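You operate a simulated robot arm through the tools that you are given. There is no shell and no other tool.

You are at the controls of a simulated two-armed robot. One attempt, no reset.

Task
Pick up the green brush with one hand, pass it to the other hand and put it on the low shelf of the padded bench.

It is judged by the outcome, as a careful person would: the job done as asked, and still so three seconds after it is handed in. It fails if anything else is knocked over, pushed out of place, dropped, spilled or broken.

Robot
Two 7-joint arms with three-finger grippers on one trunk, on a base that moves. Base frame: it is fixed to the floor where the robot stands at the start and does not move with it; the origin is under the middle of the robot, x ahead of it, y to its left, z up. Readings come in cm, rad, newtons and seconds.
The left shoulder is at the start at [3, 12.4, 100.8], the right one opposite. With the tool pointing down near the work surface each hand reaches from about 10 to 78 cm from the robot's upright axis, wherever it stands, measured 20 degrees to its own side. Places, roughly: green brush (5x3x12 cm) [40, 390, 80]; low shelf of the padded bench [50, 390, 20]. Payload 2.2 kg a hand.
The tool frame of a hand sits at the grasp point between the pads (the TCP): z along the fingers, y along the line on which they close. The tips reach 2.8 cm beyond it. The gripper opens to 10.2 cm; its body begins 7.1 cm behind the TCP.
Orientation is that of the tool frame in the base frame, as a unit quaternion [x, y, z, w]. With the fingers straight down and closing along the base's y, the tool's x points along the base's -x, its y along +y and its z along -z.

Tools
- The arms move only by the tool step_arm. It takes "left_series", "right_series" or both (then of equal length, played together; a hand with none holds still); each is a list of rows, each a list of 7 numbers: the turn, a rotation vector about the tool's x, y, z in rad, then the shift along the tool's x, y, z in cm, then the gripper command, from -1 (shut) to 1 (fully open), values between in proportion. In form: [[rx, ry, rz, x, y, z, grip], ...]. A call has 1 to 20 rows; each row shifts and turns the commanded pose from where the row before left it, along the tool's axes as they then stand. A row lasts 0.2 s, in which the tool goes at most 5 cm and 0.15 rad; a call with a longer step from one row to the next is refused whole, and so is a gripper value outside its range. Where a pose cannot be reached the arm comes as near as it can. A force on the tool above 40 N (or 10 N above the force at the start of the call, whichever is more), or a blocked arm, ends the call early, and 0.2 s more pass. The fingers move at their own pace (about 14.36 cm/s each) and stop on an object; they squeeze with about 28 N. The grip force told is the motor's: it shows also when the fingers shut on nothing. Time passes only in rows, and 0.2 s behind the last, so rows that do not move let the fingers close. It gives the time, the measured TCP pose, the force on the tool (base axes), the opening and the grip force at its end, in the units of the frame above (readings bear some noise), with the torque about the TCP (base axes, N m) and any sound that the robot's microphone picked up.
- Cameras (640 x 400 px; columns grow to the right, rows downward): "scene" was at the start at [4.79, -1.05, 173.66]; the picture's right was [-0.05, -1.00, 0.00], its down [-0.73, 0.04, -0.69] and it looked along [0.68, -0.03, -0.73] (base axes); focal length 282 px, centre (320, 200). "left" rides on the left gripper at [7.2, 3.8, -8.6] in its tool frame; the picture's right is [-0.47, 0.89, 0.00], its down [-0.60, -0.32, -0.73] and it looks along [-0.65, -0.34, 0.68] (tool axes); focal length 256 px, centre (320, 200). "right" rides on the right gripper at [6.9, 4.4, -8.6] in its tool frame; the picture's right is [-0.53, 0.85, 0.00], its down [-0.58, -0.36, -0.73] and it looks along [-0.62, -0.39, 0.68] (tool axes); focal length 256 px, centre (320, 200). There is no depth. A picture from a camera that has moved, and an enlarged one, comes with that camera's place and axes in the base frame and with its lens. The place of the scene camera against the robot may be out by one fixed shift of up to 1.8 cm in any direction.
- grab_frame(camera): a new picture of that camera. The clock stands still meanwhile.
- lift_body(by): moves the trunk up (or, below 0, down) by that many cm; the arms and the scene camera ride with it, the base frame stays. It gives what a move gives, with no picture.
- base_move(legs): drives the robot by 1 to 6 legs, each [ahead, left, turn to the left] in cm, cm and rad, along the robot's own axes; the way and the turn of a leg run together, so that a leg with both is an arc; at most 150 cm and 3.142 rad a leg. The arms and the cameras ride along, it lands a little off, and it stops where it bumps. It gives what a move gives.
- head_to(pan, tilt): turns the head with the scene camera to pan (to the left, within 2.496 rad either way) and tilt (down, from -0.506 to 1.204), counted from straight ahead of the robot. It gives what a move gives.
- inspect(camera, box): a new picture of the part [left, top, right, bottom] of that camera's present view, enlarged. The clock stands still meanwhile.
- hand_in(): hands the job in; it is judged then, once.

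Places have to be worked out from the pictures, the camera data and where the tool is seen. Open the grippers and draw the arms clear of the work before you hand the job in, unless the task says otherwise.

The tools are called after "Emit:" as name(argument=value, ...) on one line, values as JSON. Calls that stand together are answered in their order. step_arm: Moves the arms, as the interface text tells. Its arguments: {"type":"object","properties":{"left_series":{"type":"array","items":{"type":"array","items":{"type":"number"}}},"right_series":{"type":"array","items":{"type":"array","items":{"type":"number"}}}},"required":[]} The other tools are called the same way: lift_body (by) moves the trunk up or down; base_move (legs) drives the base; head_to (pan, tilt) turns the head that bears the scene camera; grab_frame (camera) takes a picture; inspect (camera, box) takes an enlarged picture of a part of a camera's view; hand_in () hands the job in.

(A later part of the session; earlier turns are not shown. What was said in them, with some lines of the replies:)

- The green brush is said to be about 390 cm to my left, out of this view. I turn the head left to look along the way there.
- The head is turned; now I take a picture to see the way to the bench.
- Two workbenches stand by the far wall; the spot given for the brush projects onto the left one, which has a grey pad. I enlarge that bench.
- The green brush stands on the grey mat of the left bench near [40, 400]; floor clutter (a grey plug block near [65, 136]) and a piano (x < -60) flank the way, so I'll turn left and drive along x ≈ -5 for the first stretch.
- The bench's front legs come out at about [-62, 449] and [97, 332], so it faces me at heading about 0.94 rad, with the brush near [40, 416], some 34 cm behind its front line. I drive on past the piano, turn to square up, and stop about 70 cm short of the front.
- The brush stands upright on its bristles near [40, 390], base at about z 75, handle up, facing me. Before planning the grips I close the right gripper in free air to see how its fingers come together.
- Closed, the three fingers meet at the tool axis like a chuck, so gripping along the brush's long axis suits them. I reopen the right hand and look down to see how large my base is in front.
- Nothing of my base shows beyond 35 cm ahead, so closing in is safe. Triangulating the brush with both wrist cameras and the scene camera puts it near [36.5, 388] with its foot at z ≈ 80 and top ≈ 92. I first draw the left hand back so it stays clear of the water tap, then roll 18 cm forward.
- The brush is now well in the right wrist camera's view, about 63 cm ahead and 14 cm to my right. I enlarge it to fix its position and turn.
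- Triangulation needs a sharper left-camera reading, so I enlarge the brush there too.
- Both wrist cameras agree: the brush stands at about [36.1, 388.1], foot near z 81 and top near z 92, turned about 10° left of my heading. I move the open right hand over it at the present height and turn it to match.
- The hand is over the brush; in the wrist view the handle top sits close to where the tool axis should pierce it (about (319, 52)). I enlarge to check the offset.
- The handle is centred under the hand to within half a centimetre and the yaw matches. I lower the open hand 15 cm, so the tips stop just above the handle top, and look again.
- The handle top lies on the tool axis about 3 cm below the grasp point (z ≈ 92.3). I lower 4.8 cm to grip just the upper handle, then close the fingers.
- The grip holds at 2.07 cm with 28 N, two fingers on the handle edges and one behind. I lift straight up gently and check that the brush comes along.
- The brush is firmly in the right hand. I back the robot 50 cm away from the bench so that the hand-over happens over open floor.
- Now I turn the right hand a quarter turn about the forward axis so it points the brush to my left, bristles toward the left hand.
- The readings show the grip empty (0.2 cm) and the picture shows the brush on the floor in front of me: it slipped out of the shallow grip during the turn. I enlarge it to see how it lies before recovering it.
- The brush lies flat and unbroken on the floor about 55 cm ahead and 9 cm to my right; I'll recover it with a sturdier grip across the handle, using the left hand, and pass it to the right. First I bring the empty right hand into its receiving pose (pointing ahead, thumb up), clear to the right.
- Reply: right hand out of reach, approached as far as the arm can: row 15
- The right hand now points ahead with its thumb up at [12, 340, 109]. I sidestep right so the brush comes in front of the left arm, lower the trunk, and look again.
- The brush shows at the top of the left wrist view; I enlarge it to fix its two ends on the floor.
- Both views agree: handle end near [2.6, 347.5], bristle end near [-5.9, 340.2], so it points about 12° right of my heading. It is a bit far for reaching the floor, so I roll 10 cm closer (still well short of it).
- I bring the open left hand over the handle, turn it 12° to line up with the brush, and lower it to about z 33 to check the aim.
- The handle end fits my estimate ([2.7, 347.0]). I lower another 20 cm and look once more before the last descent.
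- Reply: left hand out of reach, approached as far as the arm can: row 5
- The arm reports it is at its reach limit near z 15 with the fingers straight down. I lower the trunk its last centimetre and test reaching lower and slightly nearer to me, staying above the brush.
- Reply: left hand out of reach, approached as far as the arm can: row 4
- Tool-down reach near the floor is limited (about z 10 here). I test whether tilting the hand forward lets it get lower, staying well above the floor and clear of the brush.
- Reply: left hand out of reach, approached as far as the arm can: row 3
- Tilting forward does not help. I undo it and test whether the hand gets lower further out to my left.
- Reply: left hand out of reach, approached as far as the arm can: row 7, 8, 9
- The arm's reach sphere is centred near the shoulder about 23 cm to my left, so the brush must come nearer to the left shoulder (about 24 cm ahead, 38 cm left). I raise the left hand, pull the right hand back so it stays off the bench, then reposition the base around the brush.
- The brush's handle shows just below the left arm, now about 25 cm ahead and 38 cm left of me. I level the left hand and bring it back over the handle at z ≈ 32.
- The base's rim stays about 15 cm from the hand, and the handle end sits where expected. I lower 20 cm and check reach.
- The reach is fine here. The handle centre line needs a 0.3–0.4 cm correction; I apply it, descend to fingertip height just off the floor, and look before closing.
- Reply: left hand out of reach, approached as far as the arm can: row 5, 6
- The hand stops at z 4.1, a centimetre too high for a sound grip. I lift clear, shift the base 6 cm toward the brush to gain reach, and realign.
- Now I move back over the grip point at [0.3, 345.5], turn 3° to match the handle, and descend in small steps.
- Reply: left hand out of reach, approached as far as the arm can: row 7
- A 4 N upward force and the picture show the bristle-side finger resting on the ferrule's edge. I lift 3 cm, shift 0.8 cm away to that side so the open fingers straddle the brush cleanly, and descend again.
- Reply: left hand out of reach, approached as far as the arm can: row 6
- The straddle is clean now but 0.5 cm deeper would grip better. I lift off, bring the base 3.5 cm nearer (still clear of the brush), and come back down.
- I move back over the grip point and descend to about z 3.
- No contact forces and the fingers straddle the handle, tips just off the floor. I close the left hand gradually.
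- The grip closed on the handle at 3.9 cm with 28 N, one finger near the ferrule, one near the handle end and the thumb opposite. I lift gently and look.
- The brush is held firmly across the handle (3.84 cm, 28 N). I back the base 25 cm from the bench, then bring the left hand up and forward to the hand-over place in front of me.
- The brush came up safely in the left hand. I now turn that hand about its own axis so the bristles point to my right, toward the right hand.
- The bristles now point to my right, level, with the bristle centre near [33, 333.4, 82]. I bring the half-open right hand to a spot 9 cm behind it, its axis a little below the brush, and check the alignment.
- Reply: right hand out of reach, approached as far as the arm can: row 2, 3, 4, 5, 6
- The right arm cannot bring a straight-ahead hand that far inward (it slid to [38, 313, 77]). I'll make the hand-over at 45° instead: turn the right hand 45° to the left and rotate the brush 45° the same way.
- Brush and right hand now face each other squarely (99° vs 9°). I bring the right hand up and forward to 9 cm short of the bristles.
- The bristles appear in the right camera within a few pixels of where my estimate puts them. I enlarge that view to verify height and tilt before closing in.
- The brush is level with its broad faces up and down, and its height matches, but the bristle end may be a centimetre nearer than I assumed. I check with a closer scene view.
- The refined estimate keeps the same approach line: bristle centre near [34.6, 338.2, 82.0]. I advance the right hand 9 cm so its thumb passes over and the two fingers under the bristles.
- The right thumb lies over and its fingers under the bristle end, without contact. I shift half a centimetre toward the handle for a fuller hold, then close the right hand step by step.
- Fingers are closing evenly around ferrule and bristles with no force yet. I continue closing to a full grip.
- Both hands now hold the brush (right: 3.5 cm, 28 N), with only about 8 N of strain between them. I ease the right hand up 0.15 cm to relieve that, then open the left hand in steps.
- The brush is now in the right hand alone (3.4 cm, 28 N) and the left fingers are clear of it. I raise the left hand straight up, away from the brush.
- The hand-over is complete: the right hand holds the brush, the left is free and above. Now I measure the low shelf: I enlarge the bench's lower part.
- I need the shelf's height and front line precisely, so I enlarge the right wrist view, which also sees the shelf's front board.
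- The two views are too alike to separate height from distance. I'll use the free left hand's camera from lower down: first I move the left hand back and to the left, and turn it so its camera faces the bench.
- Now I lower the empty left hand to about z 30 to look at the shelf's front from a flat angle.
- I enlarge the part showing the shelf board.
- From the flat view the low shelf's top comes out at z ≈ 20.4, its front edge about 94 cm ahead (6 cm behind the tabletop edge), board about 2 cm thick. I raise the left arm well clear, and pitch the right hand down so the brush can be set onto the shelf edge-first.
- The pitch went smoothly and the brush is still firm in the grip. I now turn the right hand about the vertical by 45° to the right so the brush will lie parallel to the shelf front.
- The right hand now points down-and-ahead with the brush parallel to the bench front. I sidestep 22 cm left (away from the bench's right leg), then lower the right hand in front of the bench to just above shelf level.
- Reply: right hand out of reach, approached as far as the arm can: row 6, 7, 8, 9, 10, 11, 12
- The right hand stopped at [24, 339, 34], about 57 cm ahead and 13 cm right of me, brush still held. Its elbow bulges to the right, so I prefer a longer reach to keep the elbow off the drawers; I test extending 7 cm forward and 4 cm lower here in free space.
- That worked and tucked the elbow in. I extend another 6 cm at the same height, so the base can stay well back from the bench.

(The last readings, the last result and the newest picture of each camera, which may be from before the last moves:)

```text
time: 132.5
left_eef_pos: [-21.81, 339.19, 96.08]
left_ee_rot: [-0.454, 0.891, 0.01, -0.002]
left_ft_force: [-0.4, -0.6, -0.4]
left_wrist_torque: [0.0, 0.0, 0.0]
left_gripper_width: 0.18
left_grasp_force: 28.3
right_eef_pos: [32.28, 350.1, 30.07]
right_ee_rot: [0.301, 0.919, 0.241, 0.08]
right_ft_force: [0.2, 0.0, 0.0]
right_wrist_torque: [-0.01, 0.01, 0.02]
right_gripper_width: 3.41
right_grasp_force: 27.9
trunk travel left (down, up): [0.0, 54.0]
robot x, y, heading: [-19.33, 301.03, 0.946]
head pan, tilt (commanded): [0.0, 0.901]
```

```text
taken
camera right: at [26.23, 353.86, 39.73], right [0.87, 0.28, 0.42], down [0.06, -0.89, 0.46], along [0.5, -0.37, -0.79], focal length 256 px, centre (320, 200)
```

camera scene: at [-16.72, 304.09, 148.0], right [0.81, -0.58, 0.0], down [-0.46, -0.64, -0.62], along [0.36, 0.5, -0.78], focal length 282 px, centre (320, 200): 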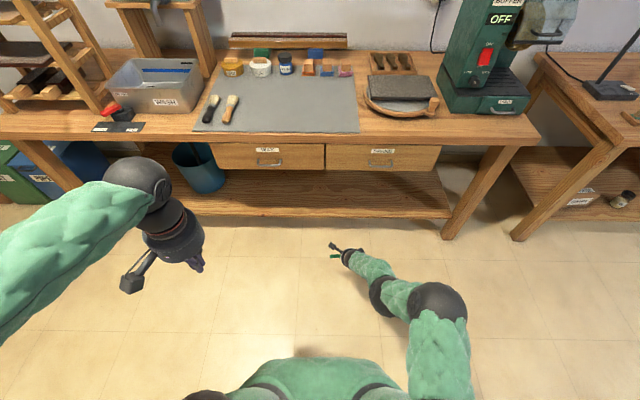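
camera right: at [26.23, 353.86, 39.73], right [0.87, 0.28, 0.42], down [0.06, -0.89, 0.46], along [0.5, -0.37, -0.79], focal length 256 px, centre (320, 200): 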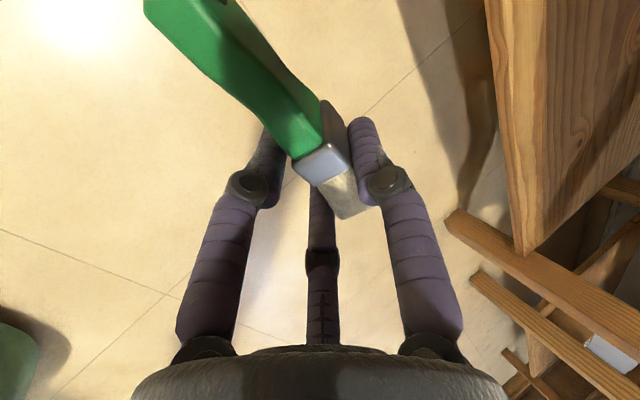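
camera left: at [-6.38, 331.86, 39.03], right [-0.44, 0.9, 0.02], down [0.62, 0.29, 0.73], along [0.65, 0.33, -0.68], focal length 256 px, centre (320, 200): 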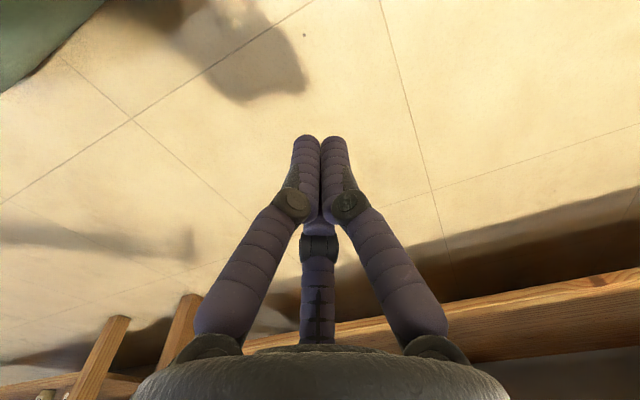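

The hand is now 70 cm ahead of me at z 30. I lower it 3 cm (brush's lower edge then about 2.8 cm above shelf level) and drive the base forward 24 cm, stopping just before the shelf edge to look.

Emit:
step_arm(right_series=[[0, 0, 0, 0, -1.3, 2.3, -1], [0, 0, 0, 0, 0, 0, -1]])

Emit:
base_move(legs=[[18, 0, 0]])

Emit:
grab_frame(camera="scene")

Emit:
grab_frame(camera="right")

```text
time: 133.1
left_eef_pos: [-21.78, 339.2, 96.02]
left_ee_rot: [-0.454, 0.891, 0.01, -0.002]
left_ft_force: [0.1, -0.3, 0.2]
left_wrist_torque: [-0.02, 0.02, -0.01]
left_gripper_width: 0.21
left_grasp_force: 27.6
right_eef_pos: [32.23, 350.21, 27.48]
right_ee_rot: [0.302, 0.919, 0.241, 0.08]
right_ft_force: [1.3, -0.2, -1.2]
right_wrist_torque: [0.0, -0.03, 0.01]
right_gripper_width: 3.45
right_grasp_force: 27.9
trunk travel left (down, up): [0.0, 54.0]
robot x, y, heading: [-19.1, 301.35, 0.944]
head pan, tilt (commanded): [0.0, 0.901]
```

```text
time: 134.6
left_eef_pos: [-11.32, 353.89, 96.12]
left_ee_rot: [-0.454, 0.891, 0.01, -0.002]
left_ft_force: [-0.1, -0.1, 0.4]
left_wrist_torque: [-0.04, 0.01, 0.0]
left_gripper_width: 0.22
left_grasp_force: 27.9
right_eef_pos: [42.66, 365.01, 27.54]
right_ee_rot: [0.3, 0.92, 0.241, 0.079]
right_ft_force: [0.3, 0.8, 1.0]
right_wrist_torque: [-0.05, -0.02, -0.01]
right_gripper_width: 3.43
right_grasp_force: 28.3
trunk travel left (down, up): [0.0, 54.0]
robot x, y, heading: [-8.65, 315.51, 0.945]
head pan, tilt (commanded): [0.0, 0.901]
```

```text
taken
camera scene: at [-6.2, 318.71, 148.0], right [0.81, -0.58, 0.0], down [-0.46, -0.64, -0.62], along [0.36, 0.5, -0.78], focal length 282 px, centre (320, 200)
```

scene: 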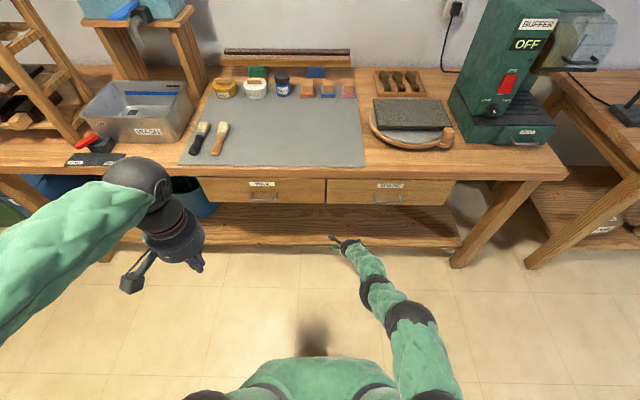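

```text
taken
camera right: at [36.64, 368.55, 37.14], right [0.87, 0.28, 0.42], down [0.07, -0.89, 0.46], along [0.5, -0.37, -0.79], focal length 256 px, centre (320, 200)
```

right: 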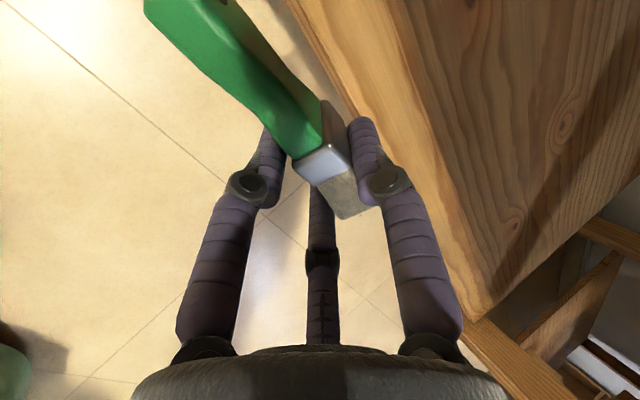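

The hand is now a few centimetres short of the shelf edge, brush level and clear. I enlarge the right wrist view to measure the shelf edge and height from close by.

Emit:
inspect(camera="right", box=[270, 0, 510, 180])

Emit:
inspect(camera="scene", box=[280, 170, 480, 290])

```text
2.22 times, centred on (390, 90) of right
camera zoom: at [36.64, 368.55, 37.14], right [0.87, 0.28, 0.42], down [0.07, -0.89, 0.46], along [0.5, -0.37, -0.79], focal length 569 px, centre (164, 444)
```

zoom: 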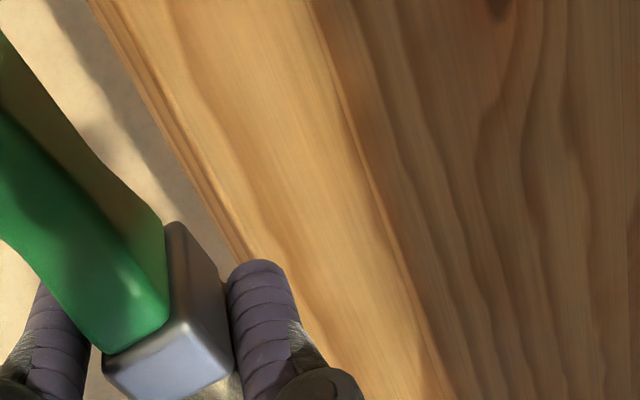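

```text
3.20 times, centred on (380, 230) of scene
camera zoom: at [-6.2, 318.71, 148.0], right [0.81, -0.58, 0.0], down [-0.46, -0.64, -0.62], along [0.36, 0.5, -0.78], focal length 902 px, centre (128, 104)
```

zoom: 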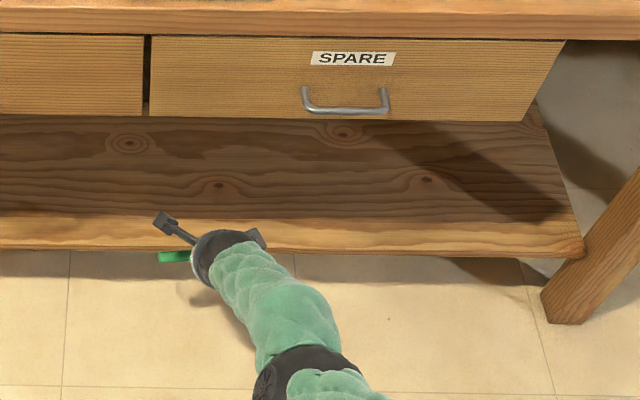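

The close view confirms the shelf edge lies about 5.5 cm ahead of the hand's grasp point and the brush is about 3 cm above shelf level. I drive 8 cm further in and check clearances under the drawers.

Emit:
base_move(legs=[[8, 0, 0]])

Emit:
grab_frame(camera="scene")

Emit:
grab_frame(camera="right")

```text
time: 135.7
left_eef_pos: [-6.64, 360.24, 96.25]
left_ee_rot: [-0.454, 0.891, 0.011, -0.002]
left_ft_force: [-0.4, 0.8, 0.2]
left_wrist_torque: [-0.02, -0.01, 0.01]
left_gripper_width: 0.23
left_grasp_force: 28.0
right_eef_pos: [47.32, 371.33, 27.68]
right_ee_rot: [0.3, 0.92, 0.241, 0.079]
right_ft_force: [0.7, 0.1, 0.5]
right_wrist_torque: [-0.05, 0.03, 0.02]
right_gripper_width: 3.41
right_grasp_force: 28.1
trunk travel left (down, up): [0.0, 54.0]
robot x, y, heading: [-3.63, 321.77, 0.949]
head pan, tilt (commanded): [0.0, 0.901]
```

```text
taken
camera scene: at [-1.52, 325.21, 147.99], right [0.81, -0.58, 0.0], down [-0.46, -0.64, -0.62], along [0.36, 0.5, -0.78], focal length 282 px, centre (320, 200)
```

scene: 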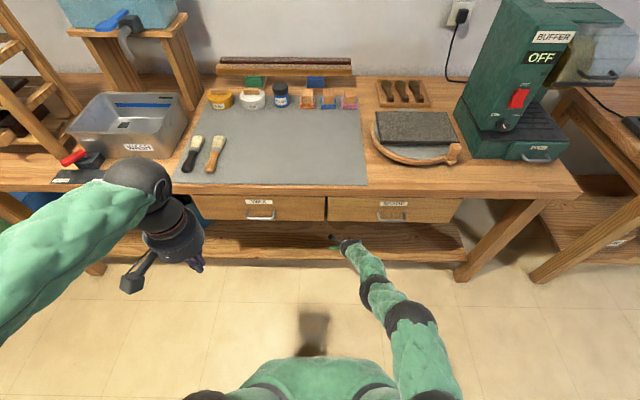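

```text
taken
camera right: at [41.33, 375.01, 37.12], right [0.87, 0.28, 0.42], down [0.07, -0.89, 0.46], along [0.5, -0.37, -0.79], focal length 256 px, centre (320, 200)
```

right: 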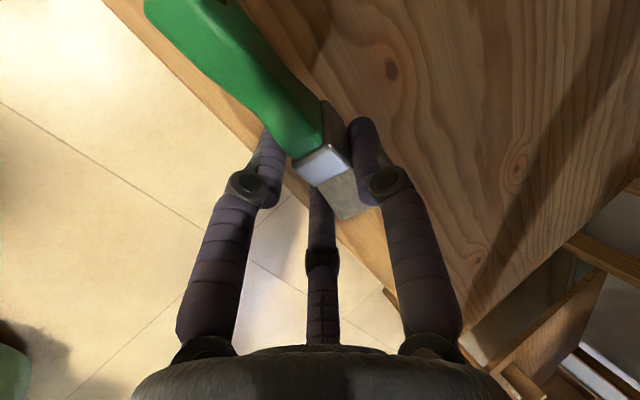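

The brush is now over the shelf, nothing touches. I drive 7 cm further so it is well inside the edge.

Emit:
base_move(legs=[[7, 0, 0]])

Emit:
grab_frame(camera="scene")

Emit:
grab_frame(camera="right")

```text
time: 136.7
left_eef_pos: [-2.44, 366.06, 95.98]
left_ee_rot: [-0.453, 0.891, 0.009, -0.001]
left_ft_force: [-0.5, -0.3, 0.4]
left_wrist_torque: [0.0, 0.03, -0.02]
left_gripper_width: 0.22
left_grasp_force: 28.0
right_eef_pos: [51.55, 377.0, 27.51]
right_ee_rot: [0.302, 0.919, 0.241, 0.079]
right_ft_force: [-0.5, 1.0, 0.4]
right_wrist_torque: [-0.04, 0.01, -0.01]
right_gripper_width: 3.41
right_grasp_force: 28.0
trunk travel left (down, up): [0.0, 54.0]
robot x, y, heading: [0.16, 327.96, 0.947]
head pan, tilt (commanded): [0.0, 0.901]
```

```text
taken
camera scene: at [2.6, 330.93, 147.99], right [0.81, -0.58, 0.0], down [-0.46, -0.64, -0.62], along [0.36, 0.5, -0.78], focal length 282 px, centre (320, 200)
```

scene: 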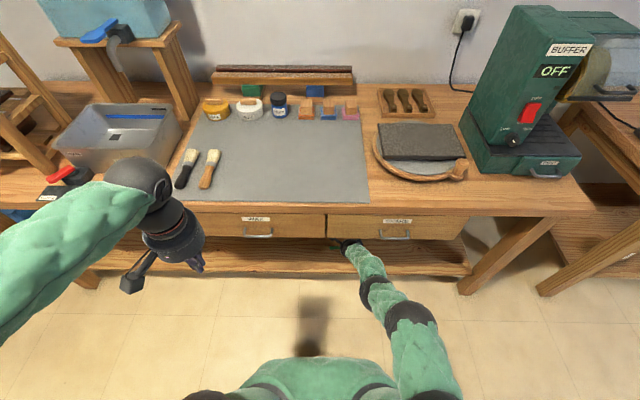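

```text
taken
camera right: at [45.47, 380.68, 37.11], right [0.87, 0.28, 0.41], down [0.06, -0.89, 0.46], along [0.49, -0.37, -0.79], focal length 256 px, centre (320, 200)
```

right: 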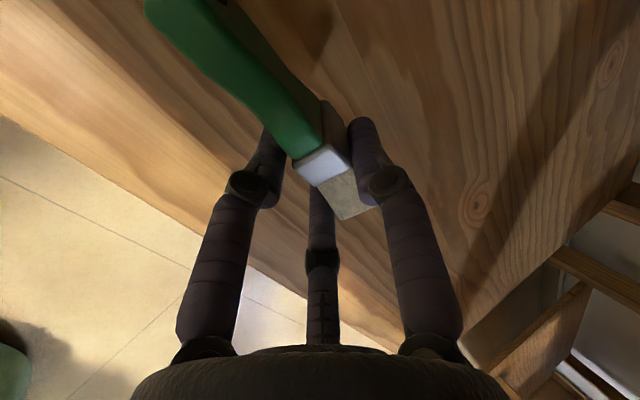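

The brush hangs about 9 cm inside the shelf edge and roughly 3 cm above the board. I lower it straight down 2.4 cm first and read the force.

Emit:
step_arm(right_series=[[0, 0, 0, 0, -0.393, 0.698, -1], [0, 0, 0, 0, -0.393, 0.698, -1], [0, 0, 0, 0, -0.393, 0.698, -1], [0, 0, 0, 0, 0, 0, -1]])

Emit:
grab_frame(camera="right")

```text
time: 137.7
left_eef_pos: [-2.54, 366.15, 96.14]
left_ee_rot: [-0.454, 0.891, 0.01, -0.003]
left_ft_force: [-0.3, 0.2, 0.3]
left_wrist_torque: [-0.03, -0.02, 0.01]
left_gripper_width: 0.24
left_grasp_force: 28.0
right_eef_pos: [51.54, 376.99, 26.0]
right_ee_rot: [0.301, 0.919, 0.242, 0.079]
right_ft_force: [0.0, -0.4, 0.7]
right_wrist_torque: [-0.02, -0.01, 0.0]
right_gripper_width: 3.42
right_grasp_force: 28.3
right hand out of reach, approached as far as the arm can: row 3
trunk travel left (down, up): [0.0, 54.0]
robot x, y, heading: [-0.2, 328.05, 0.947]
head pan, tilt (commanded): [0.0, 0.901]
```

```text
taken
camera right: at [45.49, 380.64, 35.57], right [0.87, 0.28, 0.42], down [0.06, -0.89, 0.46], along [0.5, -0.37, -0.79], focal length 256 px, centre (320, 200)
```

right: 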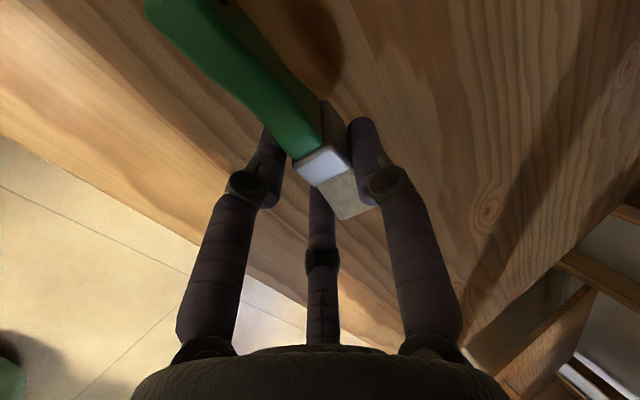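

The arm reached its limit at z 26 (brush still about 1.8 cm above the board, no force). I draw the hand back 6 cm and move the base forward 6 cm so the arm can go lower at the same spot.

Emit:
step_arm(right_series=[[0, 0, 0, 0, 0.3, -0.6, -1], [0, 0, 0, 0, -2.6, -1.47, -1], [0, 0, 0, 0, -2.6, -1.47, -1], [0, 0, 0, 0, 0, 0, -1]])

Emit:
base_move(legs=[[6, 0, 0]])

Emit:
grab_frame(camera="scene")

Emit:
grab_frame(camera="right")

```text
time: 138.7
left_eef_pos: [-2.43, 366.06, 96.04]
left_ee_rot: [-0.454, 0.891, 0.009, -0.002]
left_ft_force: [0.2, 0.0, 0.8]
left_wrist_torque: [0.01, 0.01, 0.0]
left_gripper_width: 0.18
left_grasp_force: 27.6
right_eef_pos: [47.87, 372.06, 26.71]
right_ee_rot: [0.301, 0.919, 0.242, 0.08]
right_ft_force: [0.3, 0.3, 0.2]
right_wrist_torque: [-0.02, -0.01, 0.02]
right_gripper_width: 3.45
right_grasp_force: 28.0
trunk travel left (down, up): [0.0, 54.0]
robot x, y, heading: [0.2, 328.37, 0.944]
head pan, tilt (commanded): [0.0, 0.901]
```

```text
time: 139.6
left_eef_pos: [1.03, 370.92, 95.99]
left_ee_rot: [-0.455, 0.891, 0.009, -0.002]
left_ft_force: [0.0, 0.5, -0.1]
left_wrist_torque: [-0.02, 0.0, 0.0]
left_gripper_width: 0.23
left_grasp_force: 28.6
right_eef_pos: [51.42, 376.94, 26.78]
right_ee_rot: [0.302, 0.919, 0.241, 0.079]
right_ft_force: [-0.1, -0.3, -0.4]
right_wrist_torque: [-0.05, -0.01, 0.05]
right_gripper_width: 3.42
right_grasp_force: 27.6
trunk travel left (down, up): [0.0, 54.0]
robot x, y, heading: [3.67, 332.73, 0.949]
head pan, tilt (commanded): [0.0, 0.901]
```

```text
taken
camera scene: at [6.12, 335.82, 147.99], right [0.81, -0.58, 0.0], down [-0.46, -0.64, -0.62], along [0.36, 0.5, -0.78], focal length 282 px, centre (320, 200)
```

scene: 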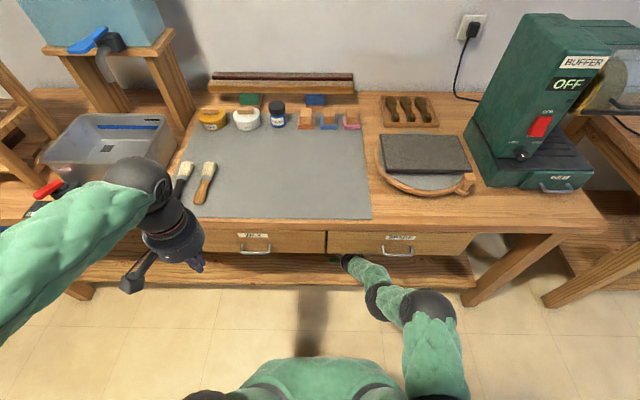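

```text
taken
camera right: at [45.44, 380.65, 36.23], right [0.87, 0.28, 0.41], down [0.06, -0.89, 0.46], along [0.49, -0.37, -0.79], focal length 256 px, centre (320, 200)
```

right: 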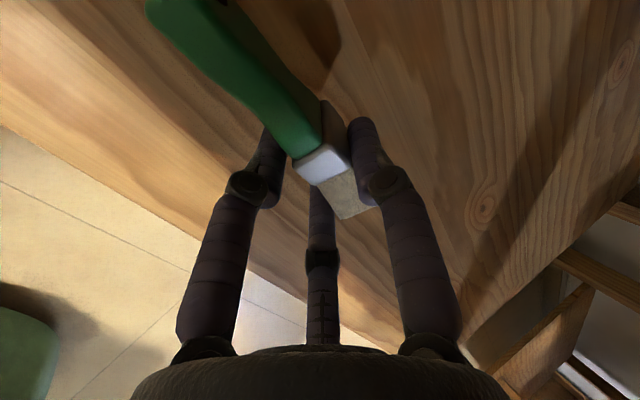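

Same spot, now with reach to spare. I lower in small steps, checking the force.

Emit:
step_arm(right_series=[[0, 0, 0, 0, -0.393, 0.698, -1], [0, 0, 0, 0, -0.393, 0.698, -1], [0, 0, 0, 0, 0, 0, -1]])

Emit:
inspect(camera="right", box=[130, 0, 400, 230])

```text
time: 140.4
left_eef_pos: [0.97, 370.99, 96.12]
left_ee_rot: [-0.453, 0.891, 0.01, -0.002]
left_ft_force: [0.1, -0.3, 0.5]
left_wrist_torque: [-0.01, 0.01, -0.03]
left_gripper_width: 0.22
left_grasp_force: 28.0
right_eef_pos: [51.32, 376.84, 25.02]
right_ee_rot: [0.301, 0.919, 0.241, 0.079]
right_ft_force: [0.2, -0.7, -0.5]
right_wrist_torque: [0.02, 0.0, 0.04]
right_gripper_width: 3.41
right_grasp_force: 27.9
trunk travel left (down, up): [0.0, 54.0]
robot x, y, heading: [3.46, 332.97, 0.946]
head pan, tilt (commanded): [0.0, 0.901]
```

```text
1.74 times, centred on (265, 115) of right
camera zoom: at [45.41, 380.64, 34.67], right [0.87, 0.28, 0.41], down [0.06, -0.89, 0.46], along [0.49, -0.37, -0.79], focal length 445 px, centre (416, 348)
```

zoom: 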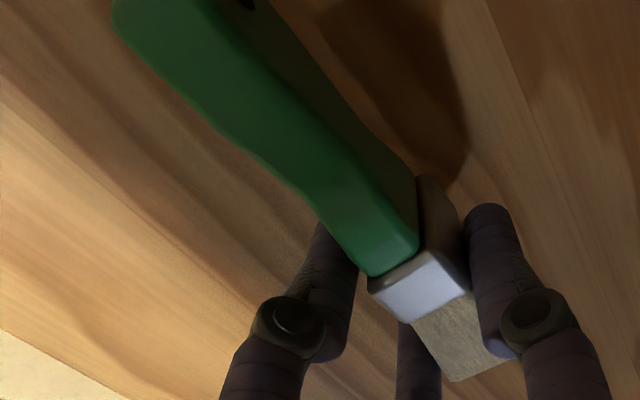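

No contact yet at z 25. I continue down in 0.4 cm steps.

Emit:
step_arm(right_series=[[0, 0, 0, 0, -0.196, 0.349, -1], [0, 0, 0, 0, -0.196, 0.349, -1], [0, 0, 0, 0, 0, 0, -1]])

```text
time: 141.2
left_eef_pos: [0.88, 370.8, 96.06]
left_ee_rot: [-0.454, 0.891, 0.009, -0.002]
left_ft_force: [-0.6, -0.3, 0.5]
left_wrist_torque: [0.01, -0.01, 0.01]
left_gripper_width: 0.19
left_grasp_force: 27.8
right_eef_pos: [51.41, 376.91, 24.23]
right_ee_rot: [0.301, 0.919, 0.241, 0.079]
right_ft_force: [0.5, -0.2, -0.1]
right_wrist_torque: [-0.02, 0.0, -0.01]
right_gripper_width: 3.41
right_grasp_force: 27.9
trunk travel left (down, up): [0.0, 54.0]
robot x, y, heading: [3.55, 332.42, 0.943]
head pan, tilt (commanded): [0.0, 0.901]
```

Still free at z 24.2; I keep lowering in the same small steps.

Emit:
step_arm(right_series=[[0, 0, 0, 0, -0.196, 0.349, -1], [0, 0, 0, 0, -0.147, 0.262, -1], [0, 0, 0, 0, 0, 0, -1]])

Emit:
inspect(camera="right", box=[130, 0, 400, 230])

```text
time: 142.0
left_eef_pos: [0.87, 370.75, 96.11]
left_ee_rot: [-0.454, 0.891, 0.011, 0.0]
left_ft_force: [-0.2, -0.1, -0.3]
left_wrist_torque: [-0.02, 0.05, 0.02]
left_gripper_width: 0.21
left_grasp_force: 27.7
right_eef_pos: [51.51, 377.18, 23.92]
right_ee_rot: [0.301, 0.918, 0.244, 0.08]
right_ft_force: [-4.9, -1.6, 21.9]
right_wrist_torque: [-0.18, -0.45, -0.09]
right_gripper_width: 3.39
right_grasp_force: 28.2
trunk travel left (down, up): [0.0, 54.0]
robot x, y, heading: [3.71, 332.19, 0.947]
head pan, tilt (commanded): [0.0, 0.901]
```

```text
1.74 times, centred on (265, 115) of right
camera zoom: at [45.51, 380.76, 33.43], right [0.86, 0.28, 0.42], down [0.06, -0.89, 0.45], along [0.5, -0.37, -0.79], focal length 445 px, centre (416, 348)
```

zoom: 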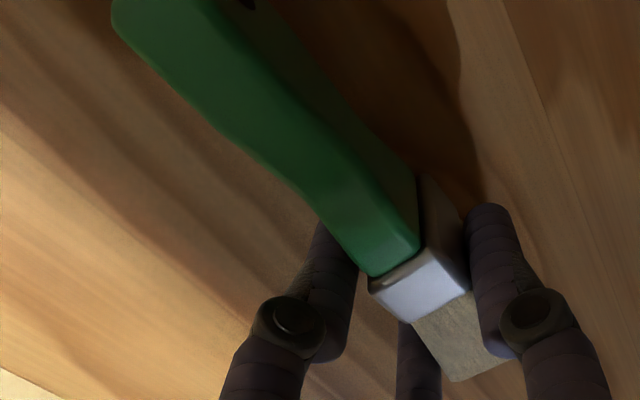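

Contact: 22 N upward at z 23.9, so the brush's lower edge now rests on the shelf. I ease up 0.2 cm and open the fingers gradually, rising slightly so the tips don't press the board.

Emit:
step_arm(right_series=[[0, 0, 0, 0, 0.098, -0.175, -1], [0, 0, 0, 0, 0, 0, -0.3], [0, 0, 0, 0, 0.05, -0.09, -0.2], [0, 0, 0, 0, 0.05, -0.09, -0.1], [0, 0, 0, 0, 0.1, -0.175, 0.05], [0, 0, 0, 0, 0.1, -0.175, 0.2], [0, 0, 0, 0, 0, 0, 0.2]])

Emit:
grab_frame(camera="right")

```text
time: 143.6
left_eef_pos: [1.07, 370.76, 96.03]
left_ee_rot: [-0.453, 0.891, 0.009, -0.002]
left_ft_force: [0.1, 0.0, -0.4]
left_wrist_torque: [0.0, -0.02, 0.01]
left_gripper_width: 0.23
left_grasp_force: 27.7
right_eef_pos: [51.41, 376.94, 24.38]
right_ee_rot: [0.301, 0.919, 0.241, 0.079]
right_ft_force: [0.1, 0.2, 0.3]
right_wrist_torque: [-0.01, 0.01, 0.03]
right_gripper_width: 6.15
right_grasp_force: 0.0
trunk travel left (down, up): [0.0, 54.0]
robot x, y, heading: [3.79, 333.02, 0.945]
head pan, tilt (commanded): [0.0, 0.901]
```

```text
taken
camera right: at [45.41, 380.63, 33.96], right [0.87, 0.28, 0.41], down [0.06, -0.89, 0.46], along [0.49, -0.37, -0.79], focal length 256 px, centre (320, 200)
```

right: 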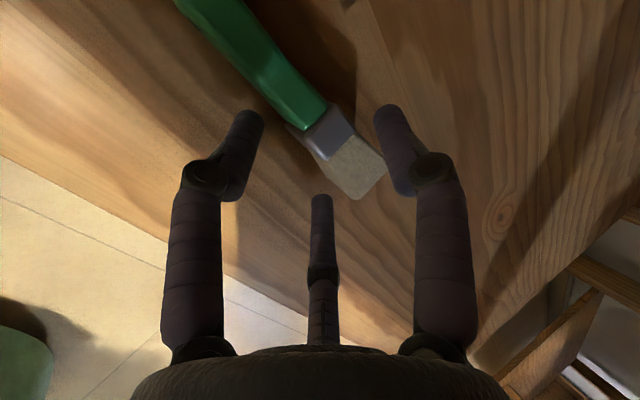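

The brush lies on the shelf and the fingers are off it. I withdraw 4 cm along the hand's own axis and look.

Emit:
step_arm(right_series=[[0, 0, 0, 0, 0, -0.7, 0.25], [0, 0, 0, 0, 0, -1, 0.25], [0, 0, 0, 0, 0, -1.3, 0.25], [0, 0, 0, 0, 0, -1.2, 0.25], [0, 0, 0, 0, 0, 0, 0.25]])

Emit:
grab_frame(camera="right")

```text
time: 144.8
left_eef_pos: [0.99, 370.95, 96.04]
left_ee_rot: [-0.453, 0.892, 0.01, -0.002]
left_ft_force: [-0.5, 0.0, 0.7]
left_wrist_torque: [-0.02, 0.01, -0.01]
left_gripper_width: 0.2
left_grasp_force: 28.2
right_eef_pos: [50.13, 375.34, 27.97]
right_ee_rot: [0.301, 0.919, 0.242, 0.08]
right_ft_force: [-0.5, 0.1, 0.0]
right_wrist_torque: [-0.02, -0.01, 0.01]
right_gripper_width: 6.4
right_grasp_force: 0.1
trunk travel left (down, up): [0.0, 54.0]
robot x, y, heading: [3.56, 333.06, 0.943]
head pan, tilt (commanded): [0.0, 0.901]
```

```text
taken
camera right: at [44.18, 378.99, 37.6], right [0.87, 0.28, 0.42], down [0.06, -0.89, 0.46], along [0.49, -0.37, -0.79], focal length 256 px, centre (320, 200)
```

right: 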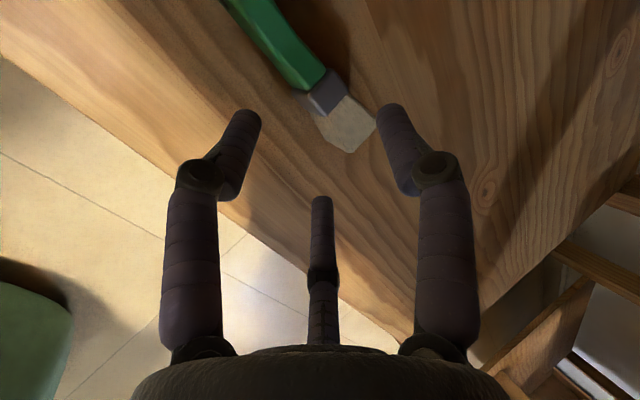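

The hand is clear of the brush. I back the base straight out 35 cm so the arm leaves the shelf, then check the result.

Emit:
base_move(legs=[[-35, 0, 0]])

Emit:
head_to(pan=-0.1, tilt=0.75)

Emit:
grab_frame(camera="scene")

Emit:
grab_frame(camera="right")

```text
time: 147.1
left_eef_pos: [-19.68, 342.32, 96.06]
left_ee_rot: [-0.454, 0.891, 0.01, -0.003]
left_ft_force: [-0.1, -0.5, 1.0]
left_wrist_torque: [0.02, -0.04, -0.05]
left_gripper_width: 0.19
left_grasp_force: 28.0
right_eef_pos: [29.54, 346.74, 28.02]
right_ee_rot: [0.302, 0.919, 0.241, 0.08]
right_ft_force: [0.7, 0.0, 0.3]
right_wrist_torque: [0.02, -0.01, -0.02]
right_gripper_width: 6.36
right_grasp_force: 0.1
trunk travel left (down, up): [0.0, 54.0]
robot x, y, heading: [-16.74, 304.27, 0.943]
head pan, tilt (commanded): [0.0, 0.901]
```

```text
time: 147.8
left_eef_pos: [-19.69, 342.47, 96.05]
left_ee_rot: [-0.455, 0.89, 0.01, -0.002]
left_ft_force: [0.0, 0.1, -0.2]
left_wrist_torque: [-0.03, -0.01, -0.04]
left_gripper_width: 0.21
left_grasp_force: 27.8
right_eef_pos: [29.55, 346.68, 28.06]
right_ee_rot: [0.3, 0.919, 0.241, 0.079]
right_ft_force: [-0.2, 0.4, 0.7]
right_wrist_torque: [0.01, 0.01, -0.03]
right_gripper_width: 6.38
right_grasp_force: 0.1
trunk travel left (down, up): [0.0, 54.0]
robot x, y, heading: [-16.95, 304.48, 0.945]
head pan, tilt (commanded): [-0.099, 0.75]
```

```text
taken
camera scene: at [-13.46, 307.26, 149.18], right [0.75, -0.66, 0.0], down [-0.45, -0.51, -0.73], along [0.48, 0.55, -0.68], focal length 282 px, centre (320, 200)
```

scene: 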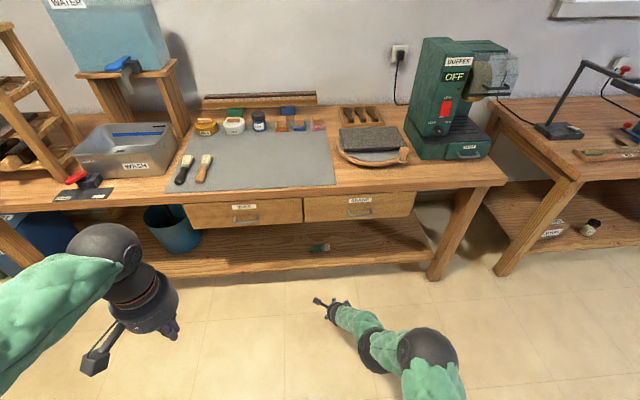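

```text
taken
camera right: at [23.58, 350.43, 37.6], right [0.87, 0.28, 0.42], down [0.06, -0.89, 0.46], along [0.5, -0.37, -0.79], focal length 256 px, centre (320, 200)
```

right: 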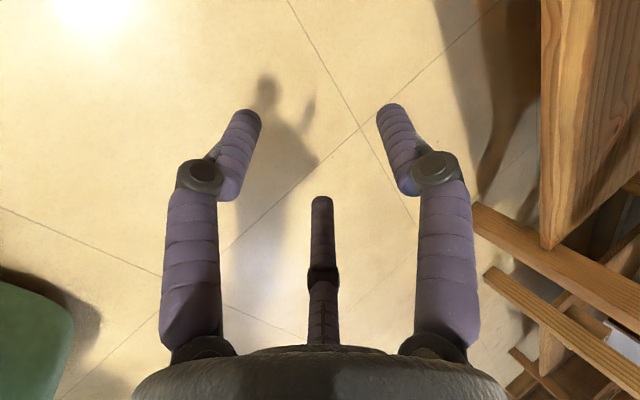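

The brush is visible on the low shelf and nothing else looks disturbed. I enlarge it to check how it lies.

Emit:
inspect(camera="scene", box=[270, 215, 370, 285])

Emit:
inspect(camera="scene", box=[0, 60, 340, 290])

```text
5.71 times, centred on (320, 250) of scene
camera zoom: at [-13.46, 307.26, 149.18], right [0.75, -0.66, 0.0], down [-0.45, -0.51, -0.73], along [0.48, 0.55, -0.68], focal length 1610 px, centre (320, -86)
```

zoom: 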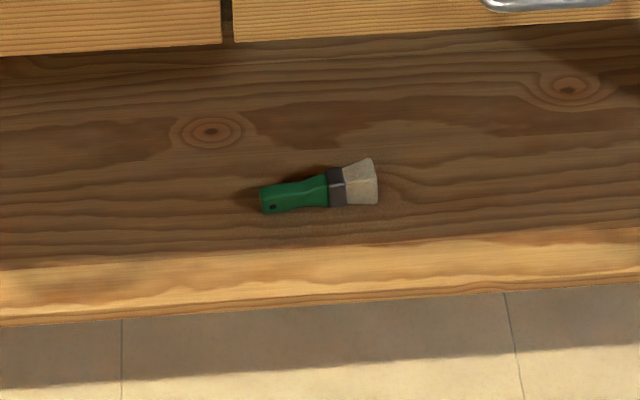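

```text
1.74 times, centred on (170, 175) of scene
camera zoom: at [-13.46, 307.26, 149.18], right [0.75, -0.66, 0.0], down [-0.45, -0.51, -0.73], along [0.48, 0.55, -0.68], focal length 490 px, centre (581, 244)
```

zoom: 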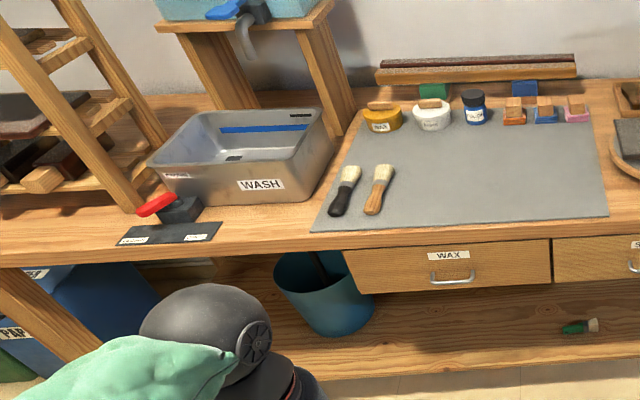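

The brush rests on the low shelf about 9 cm in from the edge, and the rest of the bench is as before. I open both grippers fully and back off further.

Emit:
step_arm(left_series=[[0, 0, 0, 0, 0, 0, 1], [0, 0, 0, 0, 0, 0, 1], [0, 0, 0, 0, 0, 0, 1], [0, 0, 0, 0, 0, 0, 1]], right_series=[[0, 0, 0, 0, 0, 0, 1], [0, 0, 0, 0, 0, 0, 1], [0, 0, 0, 0, 0, 0, 1], [0, 0, 0, 0, 0, 0, 1]])

Emit:
base_move(legs=[[-20, 0, 0]])

Emit:
inspect(camera="scene", box=[260, 170, 400, 270])

Emit:
grab_frame(camera="scene")

```text
time: 148.8
left_eef_pos: [-19.63, 342.22, 96.11]
left_ee_rot: [-0.454, 0.891, 0.01, -0.002]
left_ft_force: [-0.7, 0.5, -1.0]
left_wrist_torque: [0.05, 0.01, 0.04]
left_gripper_width: 10.19
left_grasp_force: 0.0
right_eef_pos: [29.63, 346.64, 27.93]
right_ee_rot: [0.301, 0.919, 0.241, 0.08]
right_ft_force: [-0.5, 0.6, -0.5]
right_wrist_torque: [0.0, -0.02, 0.02]
right_gripper_width: 10.19
right_grasp_force: 0.1
trunk travel left (down, up): [0.0, 54.0]
robot x, y, heading: [-16.8, 304.09, 0.943]
head pan, tilt (commanded): [-0.099, 0.75]
```

```text
time: 150.4
left_eef_pos: [-31.46, 326.04, 96.13]
left_ee_rot: [-0.455, 0.891, 0.009, -0.001]
left_ft_force: [-0.5, -0.4, 0.2]
left_wrist_torque: [-0.02, 0.0, 0.01]
left_gripper_width: 10.18
left_grasp_force: 0.0
right_eef_pos: [17.84, 330.54, 28.08]
right_ee_rot: [0.299, 0.92, 0.242, 0.079]
right_ft_force: [-0.2, -0.4, -0.4]
right_wrist_torque: [0.0, 0.01, -0.03]
right_gripper_width: 10.22
right_grasp_force: 0.1
trunk travel left (down, up): [0.0, 54.0]
robot x, y, heading: [-28.53, 287.66, 0.945]
head pan, tilt (commanded): [-0.099, 0.75]
```

```text
4.00 times, centred on (330, 220) of scene
camera zoom: at [-25.22, 290.94, 149.19], right [0.75, -0.66, 0.0], down [-0.45, -0.51, -0.73], along [0.48, 0.55, -0.68], focal length 1127 px, centre (280, 120)
```

zoom: 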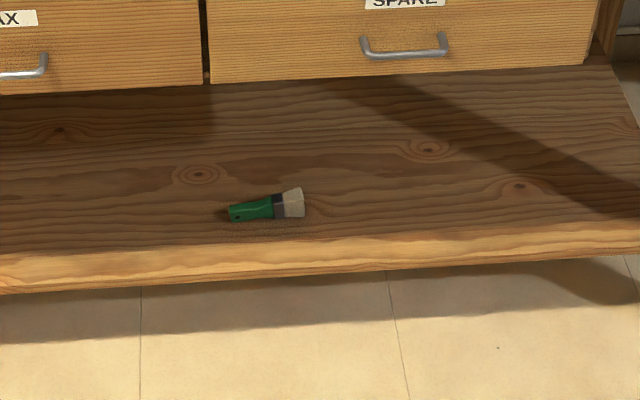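

```text
taken
camera scene: at [-25.22, 290.94, 149.19], right [0.75, -0.66, 0.0], down [-0.45, -0.51, -0.73], along [0.48, 0.55, -0.68], focal length 282 px, centre (320, 200)
```

scene: 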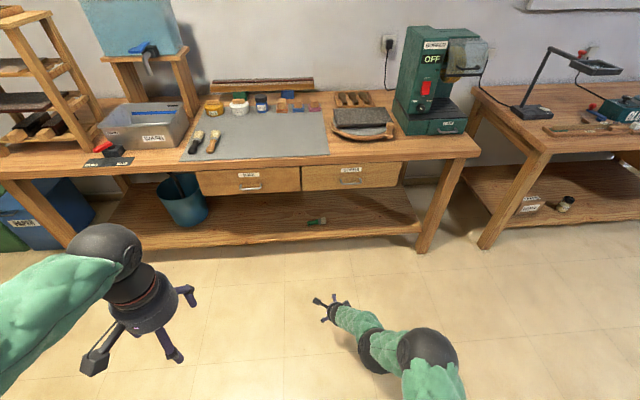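

The brush lies still on the low shelf, both grippers are open, and the arms are well clear. Everything else on the bench is where it was, so I hand the job in.

Emit:
hand_in()

```text
The job is handed in.
```

The green brush is on the low shelf of the padded bench, about 9 cm in from the front edge, but I dropped it once on the way.

- **Drop:** I picked the brush up with the right hand. Its grip near the end of the handle was too shallow, and the brush slipped out onto the floor while I was turning the hand. It looked undamaged.
- **Recovery and pass:** I picked it up from the floor with the left hand, gripping across the handle. I then passed it directly to the right hand, both hands holding it before the left let go. The right hand set it down on the shelf.
- **Final state:** The last pictures show the brush lying still on the shelf and nothing else on the bench visibly moved. Both grippers are open and the arms are clear of the bench.
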